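You operate a simulated robot arm through the tools that you are given. There is no shell and no other tool. Be economical: measure what you need, move in short steps, check, and stop when the job is done.

You are at the controls of a simulated robot arm. One attempt, no reset.

JOB
Slide the rail tray to the inner mark, clamp it and stand the white roller in it.
Fine: the rail lever frees the tray and holds it again. Set down upright: what you pick out. Where these are worked on the way, their far stop is far enough and under half their travel is too little: rail lever.
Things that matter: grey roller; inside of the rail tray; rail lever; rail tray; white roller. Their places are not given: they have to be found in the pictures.

Only the result counts: the job must be done as asked and must still hold three seconds after the hand-in. Knocking over, shifting, dropping, spilling or breaking anything else fails it.

ROBOT AND FRAMES
A 7-joint arm with a fingered hand, fixed in place. Base frame: the origin is at the foot of the arm, x ahead of it, y to its left, z up. Readings come in m, rad, newtons and seconds.
With the tool pointing down near the work surface it reaches from about 0.26 to 0.7 m from the base axis. Its first joint turns from -2.897 to 2.897 rad. Payload 4 kg.
Tool frame: the origin (TCP) lies between the finger pads and is the grasp point; the fingertips stand 0.026 m ahead of it; z points along the fingers, y is the line along which they close. Largest opening 0.156 m; the body of the gripper starts 0.073 m behind the TCP. The gripper is a hand of 4 fingers: y runs from the thumb to the fingers, the wrist lies at [0, 0, -0.239] in the tool frame, and closing takes about 1.5 s.
Orientation is that of the tool frame in the base frame, as a unit quaternion [x, y, z, w]. With the fingers straight down and closing along the base's y, the tool's x points along the base's -x, its y along +y and its z along -z.

CONTROLS
- The arm moves only by the tool move_arm. Its argument "motion" is a list of rows, each a list of 6 numbers: the shift along the base's x, y, z in units of 150 mm (1.0 is 150 mm), then the turn, a rotation vector about the base's x, y, z in units of 45 degrees (1.0 is 45 degrees). In form: [[x, y, z, rx, ry, rz], ...]. A call has 1 to 20 rows; each row is the pose to reach, as a shift and turn from the pose commanded when the call began. "jaw" is the opening, from 0 (shut) to 1 (fully open), set as the call begins (left out, the last holds). A call with a number of a shift or a turn outside -1 to 1 is refused whole. A row lasts 0.2 s, in which the tool goes at most 0.05 m and 0.15 rad; a call with a longer step from one row to the next is refused whole, and so is a gripper value outside its range. Where a pose cannot be reached the arm comes as near as it can. A force on the tool above 40 N (or 10 N above the force at the start of the call, whichever is more), or a blocked arm, ends the call early, and 0.2 s more pass. Each finger travels about 0.072 m/s and halts on what it meets, pressing with about 24 N; the grip force reading is that of the motor and also rises with nothing between the fingers. The clock runs only during rows and for 0.2 s after the last one: add rows that repeat a pose to give the fingers time. It gives the time, the measured TCP pose, the force on the tool (base axes), the opening and the grip force at its end, in the units of the frame above (readings bear some noise), with the torque about the TCP (base axes, N m) and any sound that the robot's microphone picked up.
- Cameras (640 x 400 px; columns grow to the right, rows downward): "scene" is fixed at [0.205, 0.6611, 1.461]; the picture's right is [-0.92, -0.40, 0.00], its down [-0.18, 0.40, -0.90] and it looks along [0.36, -0.82, -0.44] (base axes); focal length 329 px, centre (320, 200). "wrist" rides on the gripper at [0.058, -0.058, -0.091] in the tool frame; the picture's right is [0.71, 0.71, 0.00], its down [-0.53, 0.53, -0.67] and it looks along [-0.47, 0.47, 0.74] (tool axes); focal length 265 px, centre (320, 200).
- capture(camera): a new picture of that camera. The clock stands still meanwhile.
- move_fingers(finger1, finger2, finger3, thumb_bend): sets how far each is bent, from 0 (flat) to 100 (curled in); at 30 the hand is open as for a grip, at 70 the pads meet at the TCP. One left out holds its place. A second passes; each finger stops where it meets its share of the squeeze, and holds until it gets a number again. A gripper value or a shape takes the hand back. It gives what a move gives, with no picture; readings hold the bend of each and the force on the fingers (four entries, about 0 where the hand has none), thumb and palm.
- hand_shape(shape): the hand has 4 fingers and takes this shape, open, in about a second: jaw (thumb against the fingers, like two jaws); tri (thumb and two fingers); tip (a fingertip pinch); poke (one finger out to press); point (the index stretched); flat (the hand flat); cup (the hand cupped); fist (a fist). The gripper value then closes the fingers along that shape, each until it touches; the sizes above hold for jaw. It gives what a move gives, with no picture.
- point_at(camera, pixels): for up to 12 pixels [column, row] of the newest picture of that camera ("zoom" is the newest enlarged one), the place [x, y, z] in the base frame of the surface seen there, good to about 0.003 m, but the place of the scene camera against the robot may be out by one fixed shift of up to 0.025 m in any direction. The clock stands still meanwhile.
- zoom(camera, box): a new picture of the part [left, top, right, bottom] of that camera's present view, enlarged. The clock stands still meanwhile.
- sign_off(): hands the job in; it is judged then, once.

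Work in short steps. Measure before you move; look again where a grasp or a placing could have gone wrong, and mend it. You have 80 turns and 38 pictures in all, those below and enlarged ones among them. Open the gripper and draw the arm clear of the work before you hand the job in, unless the task says otherwise; then end with one line.

The tools are called after "Call:" by a JSON object that holds its "op" and its "data". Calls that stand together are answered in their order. move_arm: Moves the arm, as the interface text tells. Its arguments: {"type":"object","properties":{"motion":{"type":"array","items":{"type":"array","items":{"type":"number"}}},"jaw":{"type":"number"}},"required":["motion"]} The other tools are called the same way: hand_shape (shape) gives the hand a shape; move_fingers (finger1, finger2, finger3, thumb_bend) moves the fingers one by one; capture (camera) takes a picture; point_at (camera, pixels) gives the place of the surface under pixels of a picture; zoom (camera, box) takes an enlarged picture of a part of a camera's view; sign_off () hands the job in.

At the start:

```text
t: 0.0
ee_pos: [0.3558, -0.1472, 1.2018]
orientation: [0.0, 1.0, 0.0, -0.001]
wrist_force: [-0.7, 0.4, 0.5]
torque: [-0.01, 0.01, 0.01]
gripper_width: 0.1561
gripper_force: 0.1
shape: jaw
bend: [30.0, 30.0, 30.0, 30.0]
finger forces: [0.1, 0.0, 0.0, 0.1, 0.1, 0.0]
```

scene: 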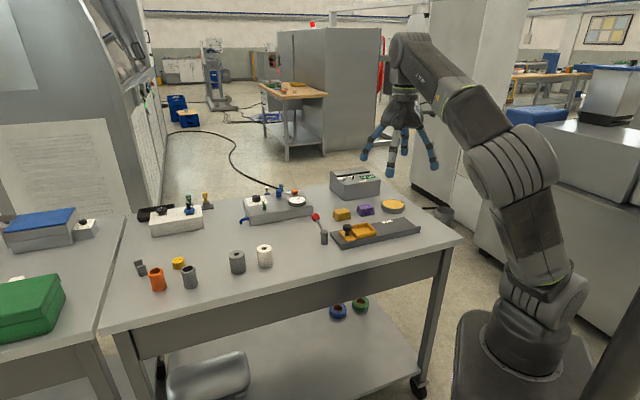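
wrist: 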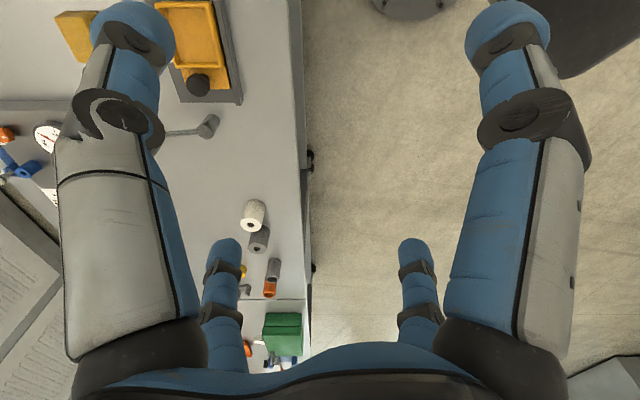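

I start by enlarging the part of the scene with the rail, lever and rollers (around columns 220-430, rows 180-280).

Call:
{"op": "zoom", "data": {"camera": "scene", "box": [300, 180, 430, 261]}}

Call:
{"op": "zoom", "data": {"camera": "scene", "box": [130, 170, 340, 301]}}

```text
4.92 times, centred on (365, 220) of scene
```

zoom: 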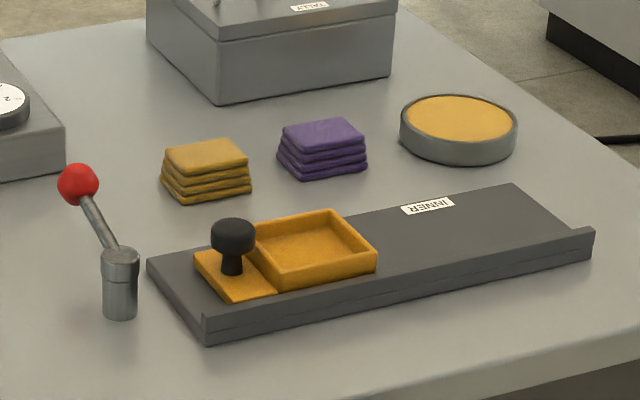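

```text
3.05 times, centred on (235, 236) of scene
```

zoom: 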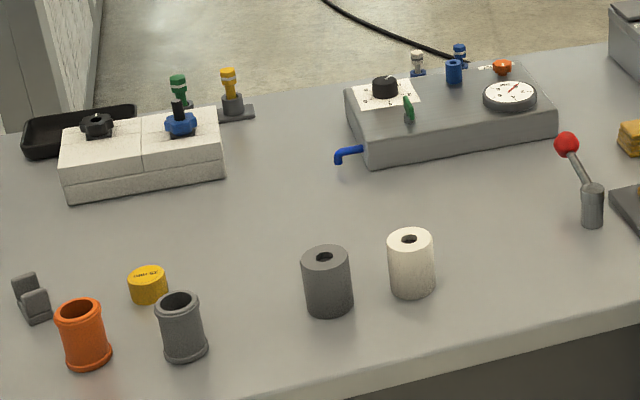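

I read places: lever ball, lever post, knob, tray corners, INNER label, rail ends (scene pixels), and the rollers' tops in the newest zoom.

Call:
{"op": "point_at", "data": {"camera": "scene", "pixels": [[315.9, 217], [324.4, 231.2], [324.4, 243], [347.4, 225.5], [363.4, 229.8], [375.6, 231.2], [367.1, 222.5], [356.5, 237.8], [386.8, 221.3], [418, 226.5], [404.5, 217.4], [331, 232.8]]}}

Call:
{"op": "point_at", "data": {"camera": "zoom", "pixels": [[395, 238], [427, 238], [411, 248], [411, 231], [412, 293], [308, 255], [345, 255], [326, 264], [327, 312], [500, 250], [560, 200]]}}

```text
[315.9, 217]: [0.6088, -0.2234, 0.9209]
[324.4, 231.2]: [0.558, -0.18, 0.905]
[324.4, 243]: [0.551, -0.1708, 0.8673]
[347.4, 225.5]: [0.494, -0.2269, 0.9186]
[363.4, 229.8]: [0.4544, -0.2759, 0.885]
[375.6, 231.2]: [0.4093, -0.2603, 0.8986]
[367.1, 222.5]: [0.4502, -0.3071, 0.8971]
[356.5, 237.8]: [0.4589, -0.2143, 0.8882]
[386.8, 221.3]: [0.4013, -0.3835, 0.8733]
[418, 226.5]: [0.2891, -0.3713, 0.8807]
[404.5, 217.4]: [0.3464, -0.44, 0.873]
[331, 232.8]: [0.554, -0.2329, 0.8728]
```

```text
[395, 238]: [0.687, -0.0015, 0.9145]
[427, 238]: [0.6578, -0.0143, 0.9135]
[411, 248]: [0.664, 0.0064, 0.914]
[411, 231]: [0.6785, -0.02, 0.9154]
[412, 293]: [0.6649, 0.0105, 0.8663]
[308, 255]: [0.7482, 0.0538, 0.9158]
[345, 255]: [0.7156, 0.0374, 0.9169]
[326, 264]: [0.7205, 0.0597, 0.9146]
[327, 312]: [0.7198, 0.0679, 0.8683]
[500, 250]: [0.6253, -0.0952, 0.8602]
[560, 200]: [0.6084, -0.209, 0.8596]
```

The scene shows the rail running along about (-0.7,-0.7) from lever to base side, the tray at its outer end. I move to bring the wrist camera over the rail/lever for shift-free measures.

Call:
{"op": "move_arm", "data": {"motion": [[0.08, -0.25, -0.15, 0, 0, 0], [0.16, -0.5, -0.3, 0, 0, 0], [0.24, -0.75, -0.45, 0, 0, 0], [0.33, -1, -0.6, 0, 0, 0], [0.33, -1, -0.6, 0, 0, 0]]}}

Call:
{"op": "capture", "data": {"camera": "wrist"}}

```text
t: 1.2
ee_pos: [0.4009, -0.2867, 1.1148]
orientation: [0.0, 1.0, -0.001, 0.0]
wrist_force: [0.0, -0.1, -0.6]
torque: [0.02, 0.02, 0.0]
gripper_width: 0.1558
gripper_force: 0.0
shape: jaw
bend: [30.0, 30.0, 30.0, 30.0]
finger forces: [0.1, 0.0, 0.0, 0.0, 0.1, 0.0]
out of reach, approached as far as the arm can: row 4, 5
```

```text
33 pictures are left
```

wrist: 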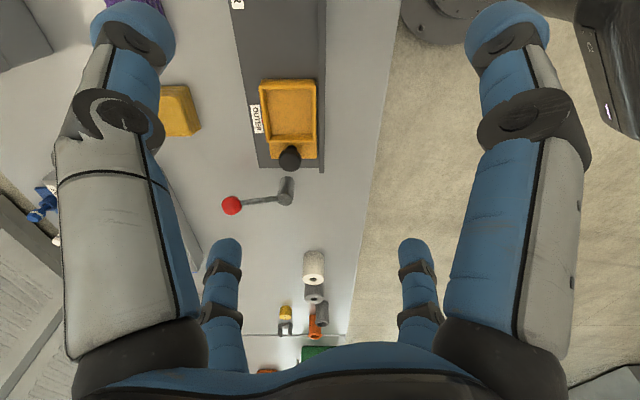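

The OUTER label (257,118) sits beside the dish centre, so the INNER label will mark where the dish centre must be. I enlarge and measure.

Call:
{"op": "zoom", "data": {"camera": "wrist", "box": [190, 0, 380, 119]}}

Call:
{"op": "zoom", "data": {"camera": "wrist", "box": [210, 70, 370, 170]}}

Call:
{"op": "point_at", "data": {"camera": "wrist", "pixels": [[231, 204], [286, 182], [285, 199], [289, 153], [288, 112], [257, 119], [237, 2], [263, 84], [313, 84], [314, 256], [304, 253], [325, 253]]}}

```text
3.36 times, centred on (285, 60) of wrist
```

zoom: 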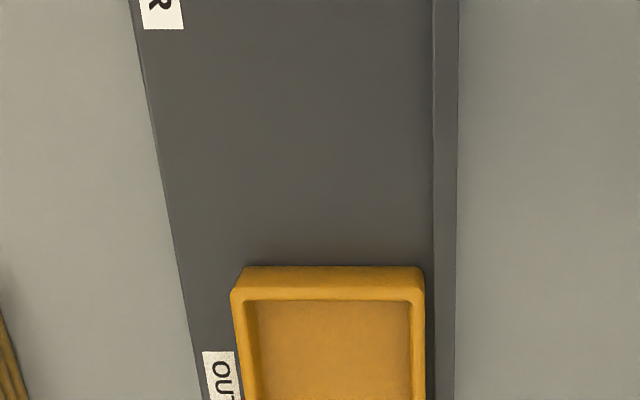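

```text
4.00 times, centred on (290, 120) of wrist
```

zoom: 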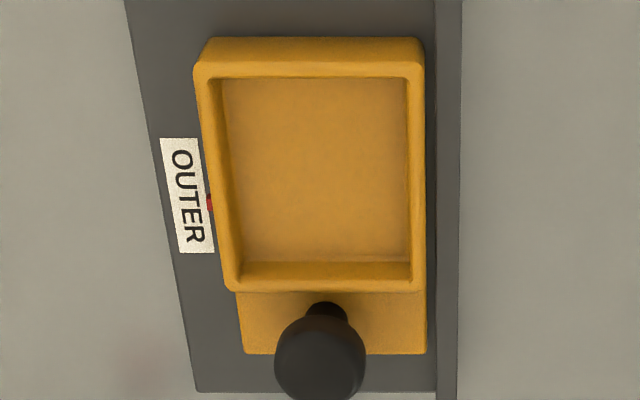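

```text
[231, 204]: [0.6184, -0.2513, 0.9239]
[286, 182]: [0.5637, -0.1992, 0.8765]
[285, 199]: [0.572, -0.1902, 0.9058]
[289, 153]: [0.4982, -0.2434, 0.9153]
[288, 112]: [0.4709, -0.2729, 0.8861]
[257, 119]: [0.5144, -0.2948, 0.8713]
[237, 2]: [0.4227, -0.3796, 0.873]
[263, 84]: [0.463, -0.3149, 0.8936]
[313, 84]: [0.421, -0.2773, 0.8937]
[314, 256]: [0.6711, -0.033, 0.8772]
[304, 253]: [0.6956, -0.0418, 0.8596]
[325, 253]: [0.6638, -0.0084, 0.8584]
```

I measure on the newest zoom: label ends, the red tick, dish rim corners, rail edges and knob for the exact axis.

Call:
{"op": "point_at", "data": {"camera": "zoom", "pixels": [[210, 203], [181, 140], [199, 250], [203, 68], [418, 68], [234, 284], [418, 284], [455, 20], [450, 380], [130, 10], [190, 370], [320, 355]]}}

Call:
{"op": "zoom", "data": {"camera": "wrist", "box": [210, 130, 370, 230]}}

```text
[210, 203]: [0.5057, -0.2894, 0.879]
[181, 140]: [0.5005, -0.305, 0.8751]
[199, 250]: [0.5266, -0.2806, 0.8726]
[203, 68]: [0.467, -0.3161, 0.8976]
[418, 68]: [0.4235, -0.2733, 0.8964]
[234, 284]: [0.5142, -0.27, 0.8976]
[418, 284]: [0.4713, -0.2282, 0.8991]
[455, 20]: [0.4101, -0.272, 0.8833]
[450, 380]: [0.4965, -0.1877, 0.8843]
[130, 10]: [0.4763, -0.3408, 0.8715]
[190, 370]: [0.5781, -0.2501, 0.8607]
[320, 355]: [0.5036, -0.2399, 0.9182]
```

```text
4.00 times, centred on (290, 180) of wrist
```

zoom: 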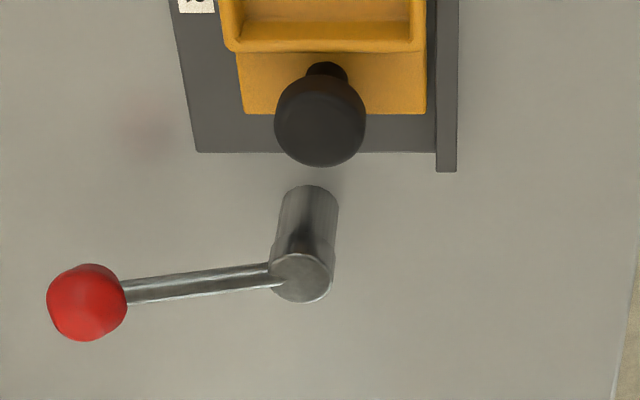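

Rail axis is at 45° (inner direction ≈(-0.707,-0.707)), lever points perpendicular to it, ball centre ≈(0.625,-0.249,0.917). I turn the hand -45° about z (closing along the rail) with a narrower jaw, moving towards the ball, then look at the hand.

Call:
{"op": "move_arm", "data": {"motion": [[0.16, 0.02, 0, 0, 0, -0.17], [0.33, 0.04, 0, 0, 0, -0.34], [0.5, 0.06, 0, 0, 0, -0.51], [0.66, 0.08, 0, 0, 0, -0.68], [0.83, 0.1, 0, 0, 0, -0.85], [1, 0.12, 0, 0, 0, -1], [1, 0.12, 0, 0, 0, -1]], "jaw": 0.35}}

Call:
{"op": "zoom", "data": {"camera": "scene", "box": [230, 100, 430, 225]}}

Call:
{"op": "capture", "data": {"camera": "wrist"}}

```text
t: 2.8
ee_pos: [0.5163, -0.2114, 1.1009]
orientation: [0.384, 0.923, -0.001, 0.001]
wrist_force: [1.2, -0.2, -0.3]
torque: [0.04, 0.01, 0.02]
gripper_width: 0.0549
gripper_force: 0.1
shape: jaw
bend: [44.0, 44.0, 44.0, 70.0]
finger forces: [0.0, 0.1, 0.0, 0.0, 0.0, 0.0]
out of reach, approached as far as the arm can: row 1, 2, 3, 4, 5, 6, 7
```

```text
3.20 times, centred on (330, 162) of scene
```

zoom: 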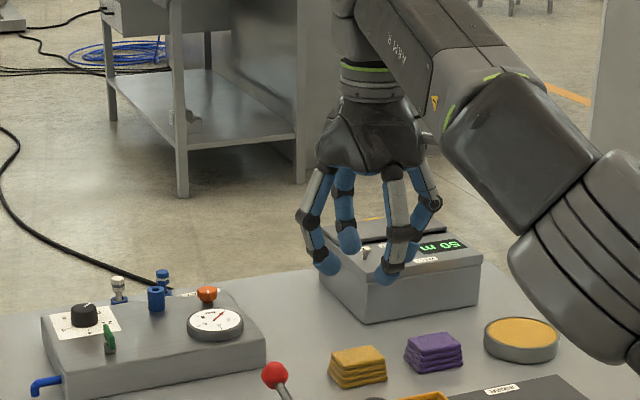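

```text
28 pictures are left
```

wrist: 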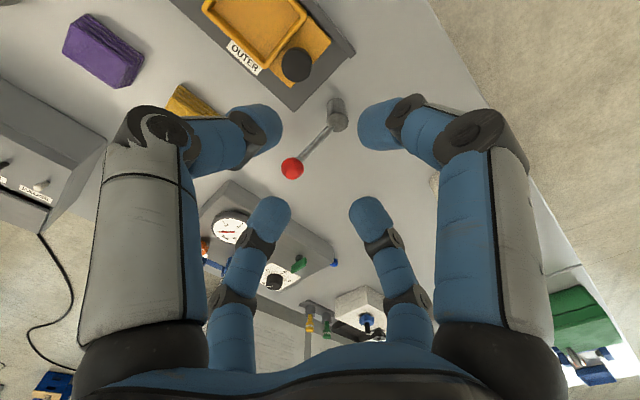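

The hand's four fingers close radially (thumb at -y, others ±x,+y in the tool frame). I'll use the closed fingertip cluster as a pusher: back to yaw 0, jaw shut, towards a point on the rail side of the ball, still high.

Call:
{"op": "move_arm", "data": {"motion": [[0.08, -0.07, -0.12, 0, 0, 0.17], [0.16, -0.14, -0.24, 0, 0, 0.34], [0.24, -0.22, -0.36, 0, 0, 0.51], [0.33, -0.3, -0.48, 0, 0, 0.68], [0.42, -0.38, -0.58, 0, 0, 0.85], [0.51, -0.467, -0.667, 0, 0, 1], [0.51, -0.467, -0.667, 0, 0, 1]], "jaw": 0}}

Call:
{"op": "capture", "data": {"camera": "wrist"}}

```text
t: 4.4
ee_pos: [0.5489, -0.2179, 1.0102]
orientation: [-0.001, 1.0, 0.0, 0.001]
wrist_force: [0.6, -1.5, -0.2]
torque: [0.02, 0.01, -0.01]
gripper_width: 0.0
gripper_force: 24.2
shape: jaw
bend: [70.0, 70.0, 70.0, 70.0]
finger forces: [0.1, 0.0, 0.0, 0.0, 0.0, 0.0]
out of reach, approached as far as the arm can: row 1, 2, 3, 4, 5, 6, 7
```

```text
27 pictures are left
```

wrist: 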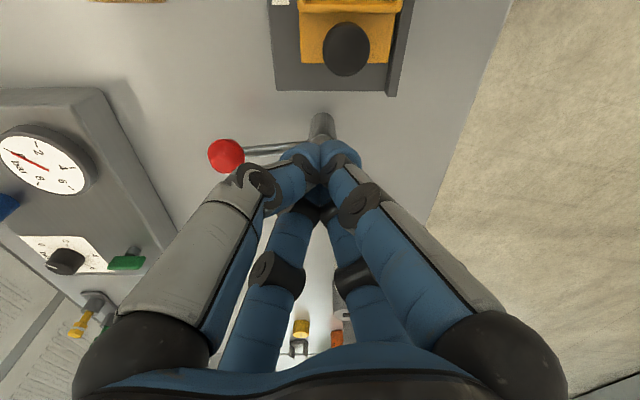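

The earlier targets were beyond reach at height, so the hand sits at (0.549,-0.218,1.010). Commanded pose should be about (0.632,-0.349,1.012); I command towards (0.593,-0.281,0.965) and remeasure the ball.

Call:
{"op": "point_at", "data": {"camera": "wrist", "pixels": [[226, 156], [211, 156], [242, 156], [322, 120], [346, 48], [295, 150], [260, 151]]}}

Call:
{"op": "move_arm", "data": {"motion": [[-0.26, 0.45, -0.3, 0, 0, 0], [-0.26, 0.45, -0.3, 0, 0, 0], [-0.26, 0.45, -0.3, 0, 0, 0]]}}

```text
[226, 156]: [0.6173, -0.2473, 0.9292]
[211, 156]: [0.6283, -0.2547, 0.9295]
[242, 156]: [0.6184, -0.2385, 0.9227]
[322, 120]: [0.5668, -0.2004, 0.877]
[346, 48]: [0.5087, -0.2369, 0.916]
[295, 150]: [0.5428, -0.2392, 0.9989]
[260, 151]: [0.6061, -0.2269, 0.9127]
```

```text
refused: row 1 steps farther than a row can; nothing moved
```

The ball is confirmed at ≈(0.625,-0.245,0.92). The step was too long; I split it.

Call:
{"op": "move_arm", "data": {"motion": [[-0.13, 0.22, -0.15, 0, 0, 0], [-0.26, 0.45, -0.3, 0, 0, 0], [-0.26, 0.45, -0.3, 0, 0, 0], [-0.26, 0.45, -0.3, 0, 0, 0]]}}

```text
t: 5.4
ee_pos: [0.5115, -0.1501, 0.9649]
orientation: [0.0, 1.0, -0.001, 0.0]
wrist_force: [-0.3, -0.1, -0.2]
torque: [0.03, 0.02, 0.0]
gripper_width: 0.0001
gripper_force: 23.9
shape: jaw
bend: [70.0, 70.0, 70.0, 70.0]
finger forces: [0.0, 0.0, 0.0, 0.0, 0.0, 0.0]
```

The shift counts from the reached pose; I'm at (0.5115,-0.150,0.965). I go to (0.593,-0.281,~0.965), on the rail side of the ball.

Call:
{"op": "move_arm", "data": {"motion": [[0.12, -0.2, 0.04, 0, 0, 0], [0.26, -0.43, 0.06, 0, 0, 0], [0.4, -0.65, 0.04, 0, 0, 0], [0.54, -0.873, 0, 0, 0, 0], [0.54, -0.873, 0, 0, 0, 0]]}}

```text
t: 6.6
ee_pos: [0.5549, -0.2211, 0.9741]
orientation: [0.001, 1.0, -0.001, 0.0]
wrist_force: [0.6, 0.1, 0.1]
torque: [-0.01, 0.01, -0.05]
gripper_width: 0.0
gripper_force: 23.9
shape: jaw
bend: [70.0, 70.0, 70.0, 70.0]
finger forces: [0.0, 0.0, 0.0, 0.0, 0.1, 0.0]
out of reach, approached as far as the arm can: row 3, 4, 5
```

Reach at this height ends at ~0.6 m radius; lower should reach further. I go down while moving towards (0.585,-0.27,0.93), staying on the rail side of the stem.

Call:
{"op": "move_arm", "data": {"motion": [[0.05, -0.17, -0.1, 0, 0, 0], [0.1, -0.3, -0.2, 0, 0, 0], [0.2, -0.33, -0.3, 0, 0, 0], [0.2, -0.33, -0.3, 0, 0, 0]]}}

```text
t: 7.6
ee_pos: [0.55, -0.2245, 0.9487]
orientation: [0.0, 1.0, 0.0, 0.0]
wrist_force: [-0.1, -0.7, -0.3]
torque: [-0.01, -0.01, -0.04]
gripper_width: 0.0
gripper_force: 24.1
shape: jaw
bend: [70.0, 70.0, 70.0, 70.0]
finger forces: [0.0, 0.2, 0.0, 0.0, 0.0, 0.0]
out of reach, approached as far as the arm can: row 1, 2, 3, 4
```

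Still limited at ~0.6 m radius with the hand vertical. I tilt the hand ~30° so the fingers point outward, which brings the wrist inward, and keep the TCP here.

Call:
{"op": "move_arm", "data": {"motion": [[0, 0, 0.04, -0.07, -0.17, 0], [0, 0, 0.06, -0.13, -0.33, 0], [0, 0, 0.06, -0.19, -0.48, 0], [0, 0, 0.06, -0.25, -0.62, 0], [0, 0, 0.06, -0.25, -0.62, 0]]}}

Call:
{"op": "capture", "data": {"camera": "scene"}}

```text
t: 8.8
ee_pos: [0.5534, -0.2237, 0.9576]
orientation: [0.0, 0.966, -0.098, 0.241]
wrist_force: [-0.2, -0.2, 0.6]
torque: [0.01, -0.02, -0.01]
gripper_width: 0.0001
gripper_force: 24.3
shape: jaw
bend: [70.0, 70.0, 70.0, 70.0]
finger forces: [0.1, 0.0, 0.0, 0.0, 0.0, 0.1]
```

```text
26 pictures are left
```

scene: 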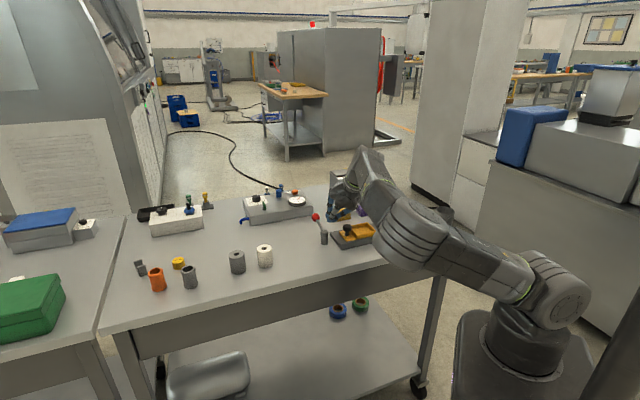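

Tilted pose reached. Now I move out to the rail side of the ball (0.593,-0.282) at this height.

Call:
{"op": "move_arm", "data": {"motion": [[0.07, -0.19, 0, 0, 0, 0], [0.2, -0.33, 0, 0, 0, 0], [0.27, -0.39, 0, 0, 0, 0], [0.27, -0.39, 0, 0, 0, 0]]}}

Call:
{"op": "capture", "data": {"camera": "wrist"}}

```text
t: 9.8
ee_pos: [0.5942, -0.279, 0.958]
orientation: [0.0, 0.966, -0.097, 0.24]
wrist_force: [-0.4, 0.1, 0.2]
torque: [-0.01, 0.02, 0.0]
gripper_width: 0.0001
gripper_force: 24.3
shape: jaw
bend: [70.0, 70.0, 70.0, 70.0]
finger forces: [0.1, 0.0, 0.0, 0.0, 0.0, 0.1]
```

```text
25 pictures are left
```

wrist: 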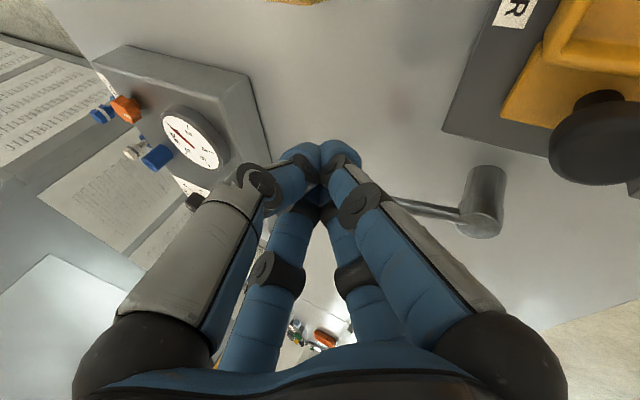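

The cluster is beside the ball on its rail side (lever stem seen at (425,205)). I lower 3 cm and then push the ball away from the rail by small steps to probe its direction.

Call:
{"op": "move_arm", "data": {"motion": [[0, 0, -0.1, 0, 0, 0], [0, 0, -0.2, 0, 0, 0], [0.05, 0.05, -0.2, 0, 0, 0], [0.1, 0.1, -0.2, 0, 0, 0], [0.15, 0.15, -0.2, 0, 0, 0], [0.2, 0.2, -0.2, 0, 0, 0], [0.24, 0.24, -0.2, 0, 0, 0]]}}

Call:
{"op": "zoom", "data": {"camera": "scene", "box": [270, 180, 400, 261]}}

```text
t: 11.4
ee_pos: [0.6306, -0.2451, 0.9264]
orientation: [0.0, 0.966, -0.097, 0.241]
wrist_force: [-1.7, -0.5, -0.8]
torque: [0.04, 0.02, 0.02]
gripper_width: 0.0
gripper_force: 24.3
shape: jaw
bend: [70.0, 70.0, 70.0, 70.0]
finger forces: [0.0, 1.4, 0.0, 0.0, 0.0, 0.1]
```

```text
4.92 times, centred on (335, 220) of scene
```

zoom: 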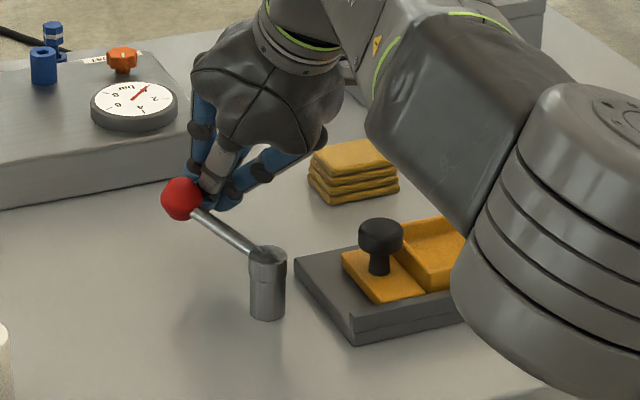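

The ball swings away freely with little force (lever turns about its post). I carry on along the arc to about 90°, expecting a stop.

Call:
{"op": "move_arm", "data": {"motion": [[0.02, 0.08, 0, 0, 0, 0], [0.053, 0.2, 0, 0, 0, 0], [0.07, 0.27, 0, 0, 0, 0], [0.085, 0.34, 0, 0, 0, 0], [0.085, 0.42, 0, 0, 0, 0], [0.082, 0.493, 0, 0, 0, 0], [0.065, 0.56, 0, 0, 0, 0], [0.04, 0.63, 0, 0, 0, 0]]}}

Call:
{"op": "zoom", "data": {"camera": "scene", "box": [270, 180, 400, 261]}}

```text
t: 12.9
ee_pos: [0.6406, -0.1809, 0.9353]
orientation: [0.007, 0.963, -0.108, 0.246]
wrist_force: [-1.6, -11.9, 8.8]
torque: [0.06, 0.0, 0.0]
gripper_width: 0.0
gripper_force: 23.7
shape: jaw
bend: [70.0, 70.0, 70.0, 70.0]
finger forces: [0.0, 14.9, 0.0, 0.1, 0.0, 0.0]
stopped in row 7: the force on the tool passed its limit at 44 N (the readings are from after the stop); the commanded pose is now the measured one
```

```text
4.92 times, centred on (335, 220) of scene
```

zoom: 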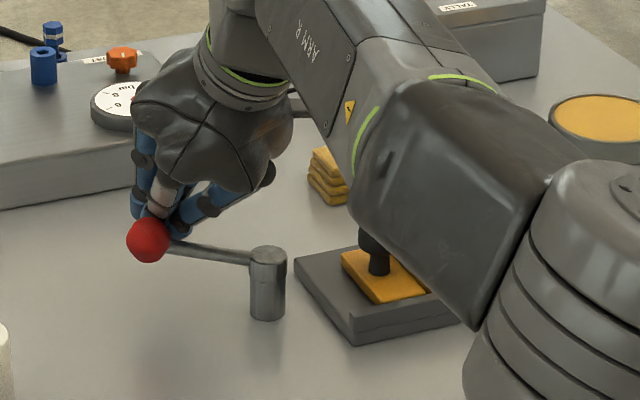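

The lever met its far stop (44 N, lever now pointing away from the rail at left in the picture). I back off, rise, straighten the hand and go above the gap behind the knob, at about (0.532,-0.21).

Call:
{"op": "move_arm", "data": {"motion": [[-0.04, -0.14, 0, 0, 0, 0], [-0.04, -0.14, 0.2, 0, 0, 0], [-0.15, -0.16, 0.4, 0, 0, 0], [-0.33, -0.17, 0.4, 0.06, 0.15, 0], [-0.5, -0.18, 0.4, 0.12, 0.31, 0], [-0.65, -0.19, 0.4, 0.18, 0.46, 0], [-0.727, -0.19, 0.3, 0.26, 0.62, 0], [-0.727, -0.19, 0.27, 0.26, 0.62, 0]]}}

Call:
{"op": "capture", "data": {"camera": "wrist"}}

```text
t: 14.7
ee_pos: [0.5298, -0.2044, 0.9731]
orientation: [0.004, 1.0, -0.005, 0.002]
wrist_force: [-0.6, 0.5, -0.2]
torque: [-0.02, 0.02, 0.01]
gripper_width: 0.0
gripper_force: 24.4
shape: jaw
bend: [70.0, 70.0, 70.0, 70.0]
finger forces: [0.0, 0.0, 0.0, 0.0, 0.0, 0.0]
```

```text
22 pictures are left
```

wrist: 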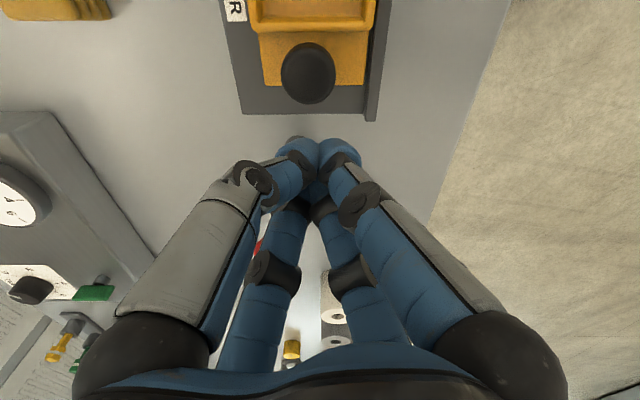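

Fingers are just behind the knob (308,73). I check knob and post places from here.

Call:
{"op": "point_at", "data": {"camera": "wrist", "pixels": [[308, 70], [284, 75], [334, 75], [308, 45], [308, 101], [295, 139], [340, 103], [245, 105]]}}

```text
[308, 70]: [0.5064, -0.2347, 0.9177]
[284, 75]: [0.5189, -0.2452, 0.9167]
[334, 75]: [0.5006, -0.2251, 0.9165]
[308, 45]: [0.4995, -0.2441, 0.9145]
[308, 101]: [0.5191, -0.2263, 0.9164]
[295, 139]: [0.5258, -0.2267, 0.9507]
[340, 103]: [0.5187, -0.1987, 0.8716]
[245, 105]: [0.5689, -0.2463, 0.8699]
```

Knob centre ≈(0.508,-0.236), top z 0.917. I lower the cluster behind it to TCP z ≈0.922.

Call:
{"op": "move_arm", "data": {"motion": [[0.03, -0.03, -0.1, 0, 0, 0], [0.035, -0.035, -0.22, 0, 0, 0], [0.035, -0.035, -0.34, 0, 0, 0], [0.035, -0.035, -0.34, 0, 0, 0]]}}

```text
t: 15.7
ee_pos: [0.5353, -0.2101, 0.9216]
orientation: [0.003, 1.0, -0.005, 0.002]
wrist_force: [0.9, 0.6, -0.6]
torque: [0.0, -0.02, -0.04]
gripper_width: 0.0
gripper_force: 23.8
shape: jaw
bend: [70.0, 70.0, 70.0, 70.0]
finger forces: [0.1, 0.0, 0.0, 0.1, 0.1, 0.0]
```

No contact. I push along the rail (-x,-y) by 6 cm in small steps and see whether the tray comes along.

Call:
{"op": "move_arm", "data": {"motion": [[-0.05, -0.05, 0, 0, 0, 0], [-0.1, -0.1, 0, 0, 0, 0], [-0.14, -0.14, 0, 0, 0, 0], [-0.18, -0.18, 0, 0, 0, 0], [-0.22, -0.22, 0, 0, 0, 0], [-0.25, -0.25, 0, 0, 0, 0], [-0.283, -0.283, 0, 0, 0, 0]]}}

Call:
{"op": "capture", "data": {"camera": "wrist"}}

```text
t: 17.3
ee_pos: [0.4953, -0.2521, 0.921]
orientation: [0.005, 1.0, -0.006, 0.004]
wrist_force: [-0.3, 2.4, 2.4]
torque: [0.02, 0.0, -0.05]
gripper_width: 0.0
gripper_force: 24.4
shape: jaw
bend: [70.0, 70.0, 70.0, 70.0]
finger forces: [2.8, 0.1, 0.1, 0.0, 0.1, 0.0]
```

```text
21 pictures are left
```

wrist: 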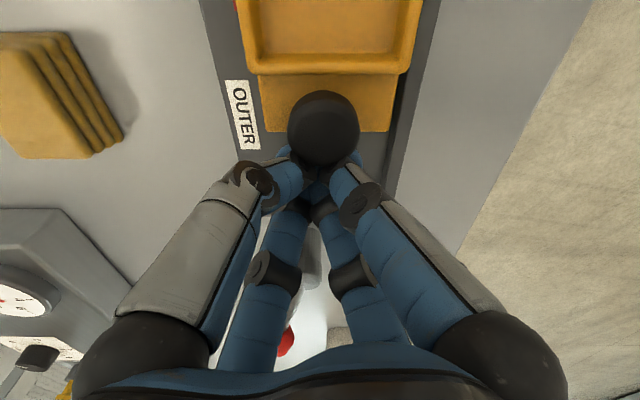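

The tray slides. I push on another 6 cm, then measure the INNER mark.

Call:
{"op": "move_arm", "data": {"motion": [[-0.04, -0.04, 0, 0, 0, 0], [-0.08, -0.08, 0, 0, 0, 0], [-0.12, -0.12, 0, 0, 0, 0], [-0.16, -0.16, 0, 0, 0, 0], [-0.2, -0.2, 0, 0, 0, 0], [-0.24, -0.24, 0, 0, 0, 0], [-0.28, -0.28, 0, 0, 0, 0]]}}

Call:
{"op": "capture", "data": {"camera": "wrist"}}

Call:
{"op": "zoom", "data": {"camera": "scene", "box": [310, 170, 440, 251]}}

```text
t: 18.9
ee_pos: [0.4511, -0.296, 0.9223]
orientation: [0.006, 1.0, -0.005, 0.003]
wrist_force: [0.1, 3.4, 1.2]
torque: [0.04, -0.02, -0.06]
gripper_width: 0.0
gripper_force: 24.0
shape: jaw
bend: [70.0, 70.0, 70.0, 70.0]
finger forces: [3.1, 0.1, 0.0, 0.0, 0.0, 0.0]
```

```text
20 pictures are left
```

wrist: 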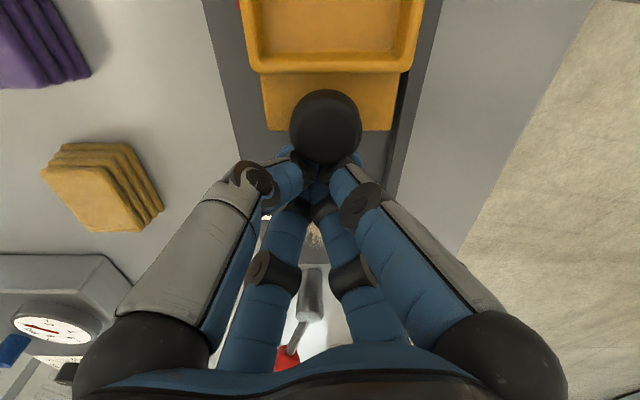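

```text
4.92 times, centred on (375, 210) of scene
```

zoom: 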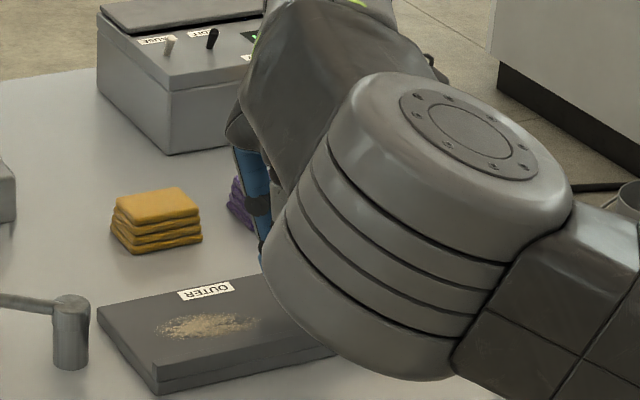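

OUTER is now bare in the scene zoom at (207,291); I measure it to get the mark-to-mark distance, along with the knob from the wrist.

Call:
{"op": "point_at", "data": {"camera": "zoom", "pixels": [[207, 291], [182, 296], [232, 287], [70, 305]]}}

Call:
{"op": "point_at", "data": {"camera": "wrist", "pixels": [[326, 120], [326, 92], [326, 148], [239, 5], [330, 62], [330, 128]]}}

```text
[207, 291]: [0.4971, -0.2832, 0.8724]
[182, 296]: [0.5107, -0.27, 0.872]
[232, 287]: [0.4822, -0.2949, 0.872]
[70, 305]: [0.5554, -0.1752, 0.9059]
```

```text
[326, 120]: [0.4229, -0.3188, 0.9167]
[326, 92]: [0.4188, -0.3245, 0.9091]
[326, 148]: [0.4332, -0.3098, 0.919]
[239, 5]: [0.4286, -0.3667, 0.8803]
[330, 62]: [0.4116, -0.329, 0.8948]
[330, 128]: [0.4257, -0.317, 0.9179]
```

Remaining slide ≈3 cm (pointer tick s −0.044 vs INNER ≈−0.015). I push 2 cm further, then back off and rise to look at tick against label.

Call:
{"op": "move_arm", "data": {"motion": [[-0.03, -0.03, 0, 0, 0, 0], [-0.06, -0.06, 0, 0, 0, 0], [-0.094, -0.094, 0, 0, 0, 0], [-0.094, -0.094, 0, 0, 0, 0]]}}

Call:
{"op": "move_arm", "data": {"motion": [[0.06, 0.06, 0, 0, 0, 0], [0.06, 0.06, 0.2, 0, 0, 0], [-0.03, -0.03, 0.45, 0, 0, 0], [-0.2, -0.2, 0.7, 0, 0, 0], [-0.4, -0.4, 0.8, 0, 0, 0], [-0.6, -0.6, 0.8, 0, 0, 0], [-0.6, -0.6, 0.8, 0, 0, 0]]}}

Call:
{"op": "capture", "data": {"camera": "wrist"}}

```text
t: 19.9
ee_pos: [0.4501, -0.2972, 0.9236]
orientation: [0.003, 1.0, -0.007, 0.003]
wrist_force: [1.7, 1.2, -0.6]
torque: [-0.02, -0.04, -0.01]
gripper_width: 0.0
gripper_force: 23.7
shape: jaw
bend: [70.0, 70.0, 70.0, 70.0]
finger forces: [1.2, 0.0, 0.1, 0.0, 0.0, 0.0]
out of reach, approached as far as the arm can: row 2, 3, 4
```

```text
refused: row 4 steps farther than a row can; nothing moved
```

```text
18 pictures are left
```

wrist: 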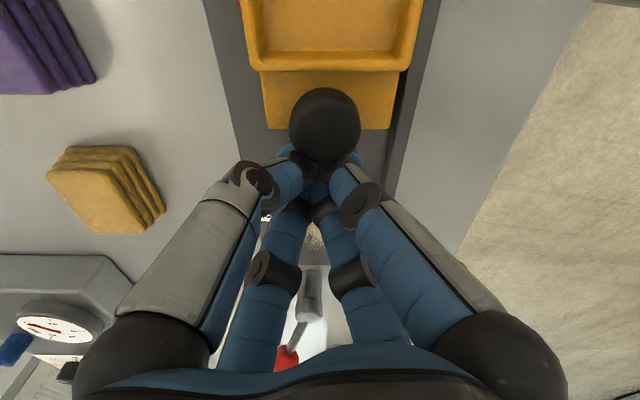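

The arm has got into an awkward low-elbow posture and reports out of reach here. I back off the knob and rise to free space towards the starting pose to let it unwind, and look.

Call:
{"op": "move_arm", "data": {"motion": [[0.05, 0.05, 0, 0, 0, 0], [0.05, 0.05, 0.2, 0, 0, 0], [0.0, 0.05, 0.5, 0, 0, 0], [-0.1, 0.1, 0.75, 0, 0, 0], [-0.2, 0.2, 1, 0, 0, 0], [-0.4, 0.4, 1, 0, 0, 0], [-0.6, 0.6, 1, 0, 0, 0], [-0.6, 0.6, 1, 0, 0, 0]]}}

Call:
{"op": "capture", "data": {"camera": "scene"}}

```text
t: 21.7
ee_pos: [0.3566, -0.2103, 1.0729]
orientation: [0.005, 1.0, -0.005, 0.003]
wrist_force: [-0.5, -0.9, -1.2]
torque: [0.03, 0.0, -0.01]
gripper_width: 0.0
gripper_force: 24.4
shape: jaw
bend: [70.0, 70.0, 70.0, 70.0]
finger forces: [0.0, 0.0, 0.0, 0.0, 0.0, 0.1]
```

```text
17 pictures are left
```

scene: 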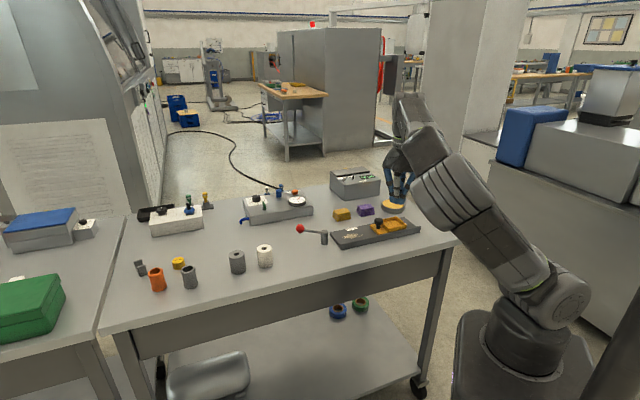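

The arm is clear now. I enlarge the rail in the scene view to compare tick and INNER label.

Call:
{"op": "zoom", "data": {"camera": "scene", "box": [325, 200, 425, 262]}}

Call:
{"op": "capture", "data": {"camera": "wrist"}}

```text
6.40 times, centred on (375, 231) of scene
```

zoom: 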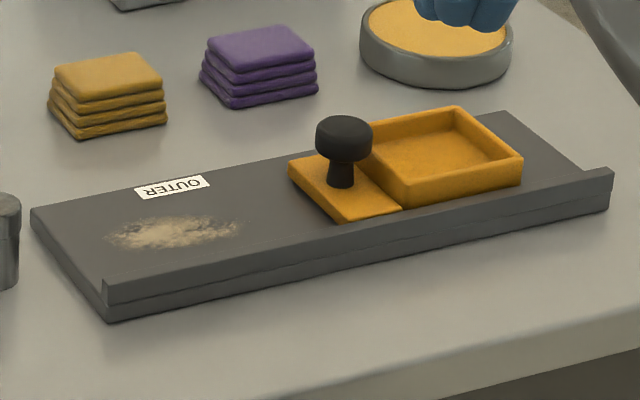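

```text
15 pictures are left
```

wrist: 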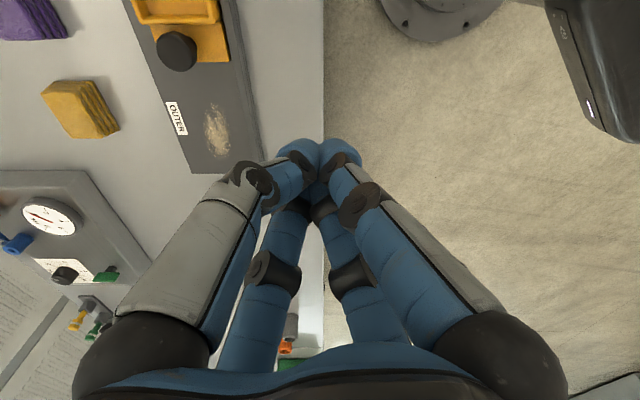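

I compare knob and dish corners in the scene with the initial ones to get the slide so far.

Call:
{"op": "point_at", "data": {"camera": "zoom", "pixels": [[344, 129], [518, 157], [457, 111], [406, 203], [172, 187], [440, 155]]}}

```text
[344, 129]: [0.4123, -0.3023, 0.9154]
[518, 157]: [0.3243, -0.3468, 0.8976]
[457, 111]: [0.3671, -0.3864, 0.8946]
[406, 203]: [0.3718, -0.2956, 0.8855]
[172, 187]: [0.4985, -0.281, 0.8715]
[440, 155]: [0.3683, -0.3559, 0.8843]
```

Slid about 11.7 cm of about 14 cm. I go back behind the knob, over (0.458,-0.286), high first.

Call:
{"op": "move_arm", "data": {"motion": [[0.2, -0.1, -0.1, 0, 0, 0], [0.4, -0.2, -0.2, 0, 0, 0], [0.6, -0.35, -0.3, 0, 0, 0], [0.68, -0.5, -0.4, 0, 0, 0], [0.68, -0.5, -0.6, 0, 0, 0], [0.68, -0.5, -0.6, 0, 0, 0]]}}

```text
t: 23.1
ee_pos: [0.4618, -0.2839, 0.9839]
orientation: [0.004, 1.0, -0.005, 0.003]
wrist_force: [0.3, 0.5, 0.5]
torque: [0.0, 0.0, 0.0]
gripper_width: 0.0001
gripper_force: 23.9
shape: jaw
bend: [70.0, 70.0, 70.0, 70.0]
finger forces: [0.1, 0.0, 0.0, 0.1, 0.1, 0.1]
out of reach, approached as far as the arm can: row 4
```

Good. Lower 6 cm, then push so the TCP ends 2.1 cm beyond the last contact place.

Call:
{"op": "move_arm", "data": {"motion": [[0, 0, -0.15, 0, 0, 0], [0, 0, -0.3, 0, 0, 0], [0, 0, -0.41, 0, 0, 0], [-0.04, -0.04, -0.41, 0, 0, 0], [-0.08, -0.08, -0.41, 0, 0, 0], [-0.12, -0.12, -0.41, 0, 0, 0], [-0.15, -0.15, -0.41, 0, 0, 0], [-0.18, -0.18, -0.41, 0, 0, 0], [-0.18, -0.18, -0.41, 0, 0, 0]]}}

```text
t: 25.1
ee_pos: [0.4459, -0.2985, 0.9271]
orientation: [0.004, 1.0, -0.005, 0.003]
wrist_force: [2.2, 0.1, 0.4]
torque: [-0.04, -0.01, 0.04]
gripper_width: 0.0
gripper_force: 23.5
shape: jaw
bend: [70.0, 70.0, 70.0, 70.0]
finger forces: [0.1, 0.0, 0.0, 0.1, 0.1, 0.0]
out of reach, approached as far as the arm can: row 7, 8, 9
```

Stuck at azimuth ≈−34°, likely a wrist-joint limit. I turn the hand −22° about z (following the azimuth) and retry the push.

Call:
{"op": "move_arm", "data": {"motion": [[0.02, 0.02, 0, 0, 0, -0.15], [0.02, 0.02, -0.02, 0, 0, -0.33], [0.02, 0.02, -0.02, 0, 0, -0.5], [0, 0, -0.02, 0, 0, -0.5], [-0.03, -0.03, -0.02, 0, 0, -0.5], [-0.06, -0.06, -0.02, 0, 0, -0.5], [-0.09, -0.09, -0.02, 0, 0, -0.5], [-0.09, -0.09, -0.02, 0, 0, -0.5]]}}

```text
t: 26.9
ee_pos: [0.4286, -0.2984, 0.9206]
orientation: [0.199, 0.98, -0.006, 0.003]
wrist_force: [4.1, 2.3, 3.3]
torque: [-0.08, 0.01, 0.1]
gripper_width: 0.0001
gripper_force: 24.0
shape: jaw
bend: [70.0, 70.0, 70.0, 70.0]
finger forces: [0.1, 0.0, 0.0, 0.1, 5.2, 0.0]
out of reach, approached as far as the arm can: row 5, 6, 7, 8
```

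y seems stuck at ≈−0.298 but the tray was pushed further. I back off, rise, undo the yaw and tilt the camera toward the INNER side to check the tick against the label.

Call:
{"op": "move_arm", "data": {"motion": [[0.06, 0.06, 0, 0, 0, 0], [0.06, 0.06, 0.25, 0, 0, 0.1], [0.0, 0.1, 0.55, -0.08, 0.08, 0.2], [-0.1, 0.15, 0.8, -0.16, 0.16, 0.3], [-0.2, 0.18, 1, -0.24, 0.24, 0.4], [-0.3, 0.18, 1, -0.33, 0.33, 0.5], [-0.3, 0.18, 1, -0.33, 0.33, 0.5]]}}

Call:
{"op": "capture", "data": {"camera": "wrist"}}

```text
t: 28.5
ee_pos: [0.3797, -0.2693, 1.0695]
orientation: [0.001, 0.983, -0.157, -0.097]
wrist_force: [-0.2, -0.5, 0.4]
torque: [-0.02, -0.01, 0.0]
gripper_width: 0.0002
gripper_force: 24.4
shape: jaw
bend: [70.0, 70.0, 70.0, 70.0]
finger forces: [0.0, 0.0, 0.0, 0.0, 0.0, 0.0]
```

```text
14 pictures are left
```

wrist: 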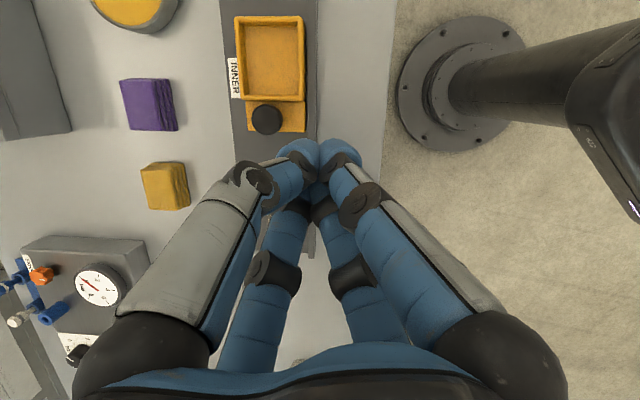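

Excellent view: label INNER at (234,77) beside the tray. I enlarge it.

Call:
{"op": "zoom", "data": {"camera": "wrist", "box": [200, 15, 328, 95]}}

```text
5.00 times, centred on (264, 55) of wrist
```

zoom: 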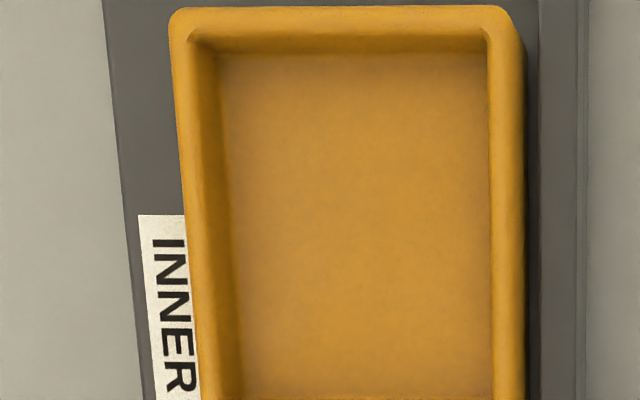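

I measure label ends and rim corners to get the true along-rail offset.

Call:
{"op": "zoom", "data": {"camera": "wrist", "box": [192, 5, 352, 105]}}

Call:
{"op": "point_at", "data": {"camera": "zoom", "pixels": [[150, 212], [165, 368], [157, 290], [178, 50], [438, 50], [219, 372], [440, 372], [290, 220]]}}

```text
4.00 times, centred on (272, 55) of wrist
```

zoom: 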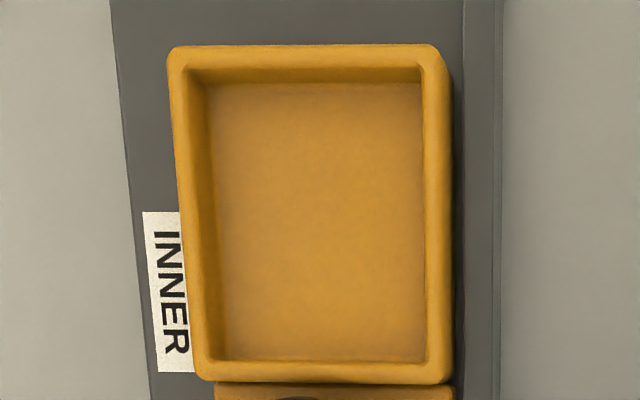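

```text
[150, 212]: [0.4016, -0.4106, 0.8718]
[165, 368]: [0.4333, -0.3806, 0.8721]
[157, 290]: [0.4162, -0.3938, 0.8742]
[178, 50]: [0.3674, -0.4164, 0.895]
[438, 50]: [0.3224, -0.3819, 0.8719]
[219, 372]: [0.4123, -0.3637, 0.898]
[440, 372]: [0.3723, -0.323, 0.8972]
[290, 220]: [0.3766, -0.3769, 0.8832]
```

Label centre s=−0.0155; the tray has slid 13.9 cm against a label spacing of 14.05 cm: at the mark within ~2 mm. Now I locate the lever ball (scene (299,229)) to clamp.

Call:
{"op": "zoom", "data": {"camera": "scene", "box": [270, 195, 400, 276]}}

Call:
{"op": "point_at", "data": {"camera": "scene", "pixels": [[299.5, 229], [324, 233], [312, 231.5]]}}

```text
4.92 times, centred on (335, 236) of scene
```

zoom: 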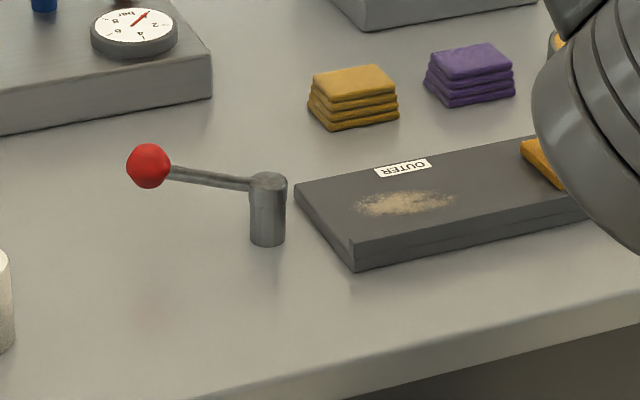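

```text
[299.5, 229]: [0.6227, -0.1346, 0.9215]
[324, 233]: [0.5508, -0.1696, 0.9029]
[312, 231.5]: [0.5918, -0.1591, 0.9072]
```

Ball centre ≈(0.637,-0.158,0.917), lever at ~68°. I bring the hand to the far side of the ball in two moves; first undo the tilt over (0.47,-0.15).

Call:
{"op": "move_arm", "data": {"motion": [[0.15, 0.2, 0, 0.08, -0.08, 0], [0.3, 0.4, 0, 0.16, -0.16, 0], [0.45, 0.6, 0, 0.24, -0.24, 0], [0.6, 0.8, -0.1, 0.33, -0.33, 0], [0.6, 0.8, -0.13, 0.33, -0.33, 0]]}}

Call:
{"op": "move_arm", "data": {"motion": [[0.2, 0.08, -0.05, -0.06, -0.15, 0], [0.4, 0.14, -0.1, -0.12, -0.31, 0], [0.6, 0.2, -0.15, -0.18, -0.46, 0], [0.8, 0.23, -0.25, -0.25, -0.62, 0], [0.93, 0.24, -0.35, -0.25, -0.62, 0], [0.93, 0.24, -0.35, -0.25, -0.62, 0]]}}

```text
t: 29.7
ee_pos: [0.4716, -0.1508, 1.0495]
orientation: [0.009, 0.999, -0.026, 0.032]
wrist_force: [0.0, 0.1, 0.2]
torque: [0.0, -0.02, 0.0]
gripper_width: 0.0
gripper_force: 24.4
shape: jaw
bend: [70.0, 70.0, 70.0, 70.0]
finger forces: [0.1, 0.1, 0.1, 0.0, 0.0, 0.1]
```

```text
t: 31.1
ee_pos: [0.6106, -0.1114, 0.9984]
orientation: [0.012, 0.955, -0.12, 0.272]
wrist_force: [-0.3, 0.0, 0.1]
torque: [0.01, 0.03, 0.01]
gripper_width: 0.0002
gripper_force: 24.1
shape: jaw
bend: [70.0, 70.0, 70.0, 70.0]
finger forces: [0.1, 0.0, 0.1, 0.0, 0.1, 0.0]
```

In place at the far side. I lower to ball height and push the lever back along its arc to its stop.

Call:
{"op": "move_arm", "data": {"motion": [[0, 0, -0.15, 0, 0, 0], [0, 0, -0.3, 0, 0, 0], [0, 0, -0.455, 0, 0, 0], [0.07, -0.11, -0.455, 0, 0, 0], [0.14, -0.22, -0.455, 0, 0, 0], [0.165, -0.29, -0.455, 0, 0, 0], [0.19, -0.36, -0.455, 0, 0, 0], [0.192, -0.43, -0.455, 0, 0, 0], [0.193, -0.507, -0.455, 0, 0, 0], [0.187, -0.56, -0.455, 0, 0, 0], [0.18, -0.607, -0.455, 0, 0, 0], [0.165, -0.65, -0.455, 0, 0, 0], [0.147, -0.7, -0.455, 0, 0, 0], [0.107, -0.767, -0.455, 0, 0, 0]]}}

Call:
{"op": "zoom", "data": {"camera": "scene", "box": [270, 195, 400, 276]}}

```text
t: 34.2
ee_pos: [0.6351, -0.2167, 0.9296]
orientation: [0.004, 0.954, -0.113, 0.277]
wrist_force: [2.1, 12.0, 5.5]
torque: [-0.11, 0.0, -0.01]
gripper_width: 0.0
gripper_force: 24.3
shape: jaw
bend: [70.0, 70.0, 70.0, 70.0]
finger forces: [0.0, 0.0, 0.1, 0.0, 13.5, 0.0]
stopped in row 14: the force on the tool passed its limit at 42 N (the readings are from after the stop); the commanded pose is now the measured one
```

```text
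4.92 times, centred on (335, 236) of scene
```

zoom: 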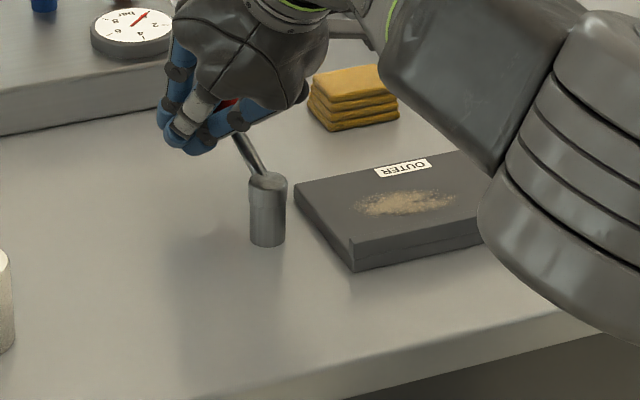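

The lever is back against its stop (42 N), so the tray is clamped. I back off, rise and go toward the roller, straightening the hand.

Call:
{"op": "move_arm", "data": {"motion": [[0.06, 0.1, 0, 0, 0, 0], [0.08, 0.15, 0.2, 0, 0, 0], [0.05, 0.25, 0.45, 0, 0, 0], [-0.05, 0.45, 0.6, 0.06, 0.16, 0], [-0.15, 0.65, 0.6, 0.12, 0.33, 0], [-0.25, 0.85, 0.6, 0.18, 0.5, 0], [-0.3, 1, 0.6, 0.22, 0.66, 0], [-0.3, 1, 0.6, 0.22, 0.7, 0]], "jaw": 0.5}}

Call:
{"op": "capture", "data": {"camera": "wrist"}}

```text
t: 36.0
ee_pos: [0.5879, -0.0698, 1.0201]
orientation: [-0.002, 0.999, -0.031, 0.004]
wrist_force: [-0.5, -0.5, 0.2]
torque: [-0.02, 0.0, 0.04]
gripper_width: 0.0779
gripper_force: 0.0
shape: jaw
bend: [37.0, 37.0, 37.0, 70.0]
finger forces: [0.0, 0.0, 0.1, 0.0, 0.1, 0.0]
```

```text
9 pictures are left
```

wrist: 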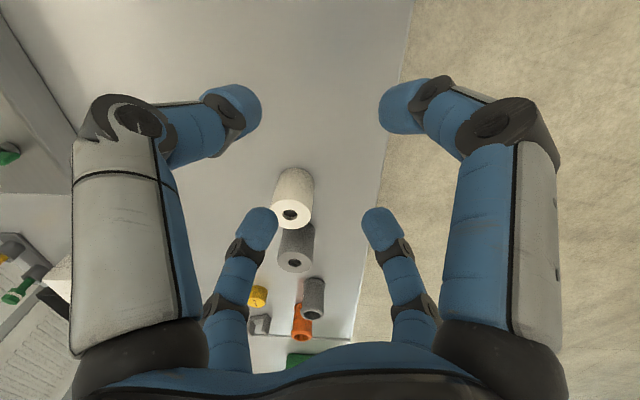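

The view shows the white roller's top ring at (291,213) and grey behind at (295,262). I measure both.

Call:
{"op": "point_at", "data": {"camera": "wrist", "pixels": [[275, 213], [308, 212], [291, 226], [292, 203], [292, 175], [280, 262], [312, 260], [296, 270], [291, 214]]}}

```text
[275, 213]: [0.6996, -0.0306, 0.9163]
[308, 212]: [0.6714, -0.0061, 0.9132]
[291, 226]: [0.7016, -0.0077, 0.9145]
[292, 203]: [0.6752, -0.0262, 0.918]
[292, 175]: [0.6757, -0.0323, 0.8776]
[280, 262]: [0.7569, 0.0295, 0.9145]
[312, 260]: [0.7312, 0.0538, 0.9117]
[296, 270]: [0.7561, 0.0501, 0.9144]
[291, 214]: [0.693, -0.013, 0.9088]
```

White roller centre (0.6865,-0.018), top z 0.914; grey at (0.745,0.042). I try to reach over it with the hand vertical, at z ≈0.97.

Call:
{"op": "move_arm", "data": {"motion": [[0.2, 0.1, 0, 0.08, 0.01, 0], [0.4, 0.2, -0.05, 0.08, 0.01, 0], [0.6, 0.3, -0.15, 0.08, 0.01, 0], [0.657, 0.345, -0.2, 0.08, 0.01, 0], [0.657, 0.345, -0.3, 0.08, 0.01, 0], [0.657, 0.345, -0.3, 0.08, 0.01, 0]], "jaw": 0.5}}

```text
t: 37.4
ee_pos: [0.6737, -0.0157, 0.9815]
orientation: [-0.003, 1.0, 0.001, 0.003]
wrist_force: [-0.7, 0.1, -0.9]
torque: [0.01, 0.0, 0.01]
gripper_width: 0.078
gripper_force: 0.1
shape: jaw
bend: [37.0, 37.0, 37.0, 70.0]
finger forces: [0.0, 0.0, 0.1, 0.1, 0.0, 0.0]
out of reach, approached as far as the arm can: row 3, 4, 5, 6
```

Nearly: (0.674,-0.016). I lower a little more with the same aim, tips still above the roller.

Call:
{"op": "move_arm", "data": {"motion": [[0.085, -0.015, -0.1, 0, 0, 0], [0.085, -0.015, -0.2, 0, 0, 0], [0.085, -0.015, -0.2, 0, 0, 0], [0.085, -0.015, -0.2, 0, 0, 0]]}}

```text
t: 38.4
ee_pos: [0.682, -0.0155, 0.9479]
orientation: [-0.001, 1.0, 0.002, 0.002]
wrist_force: [0.2, -0.4, -0.6]
torque: [0.0, -0.02, -0.04]
gripper_width: 0.078
gripper_force: 0.0
shape: jaw
bend: [37.0, 37.0, 37.0, 70.0]
finger forces: [0.1, 0.0, 0.1, 0.0, 0.0, 0.0]
out of reach, approached as far as the arm can: row 1, 2, 3, 4
```

5 mm short in x at this height, and it improves lower. I descend around the roller to TCP z≈0.903, then check with one picture.

Call:
{"op": "move_arm", "data": {"motion": [[0.03, -0.015, -0.1, 0, 0, 0], [0.03, -0.015, -0.2, 0, 0, 0], [0.03, -0.015, -0.3, 0, 0, 0], [0.03, -0.015, -0.3, 0, 0, 0]]}}

Call:
{"op": "capture", "data": {"camera": "wrist"}}

```text
t: 39.4
ee_pos: [0.6871, -0.0176, 0.9027]
orientation: [-0.001, 1.0, 0.0, 0.001]
wrist_force: [0.3, 0.7, 0.2]
torque: [0.02, -0.03, 0.0]
gripper_width: 0.0777
gripper_force: 0.1
shape: jaw
bend: [37.0, 37.0, 37.0, 70.0]
finger forces: [0.0, 0.0, 0.0, 0.0, 0.1, 0.1]
```

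```text
8 pictures are left
```

wrist: 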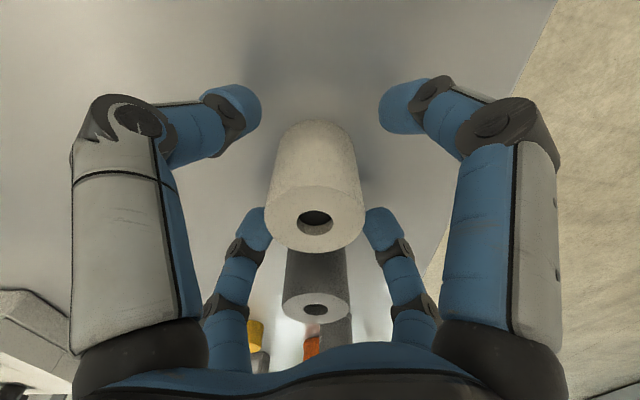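

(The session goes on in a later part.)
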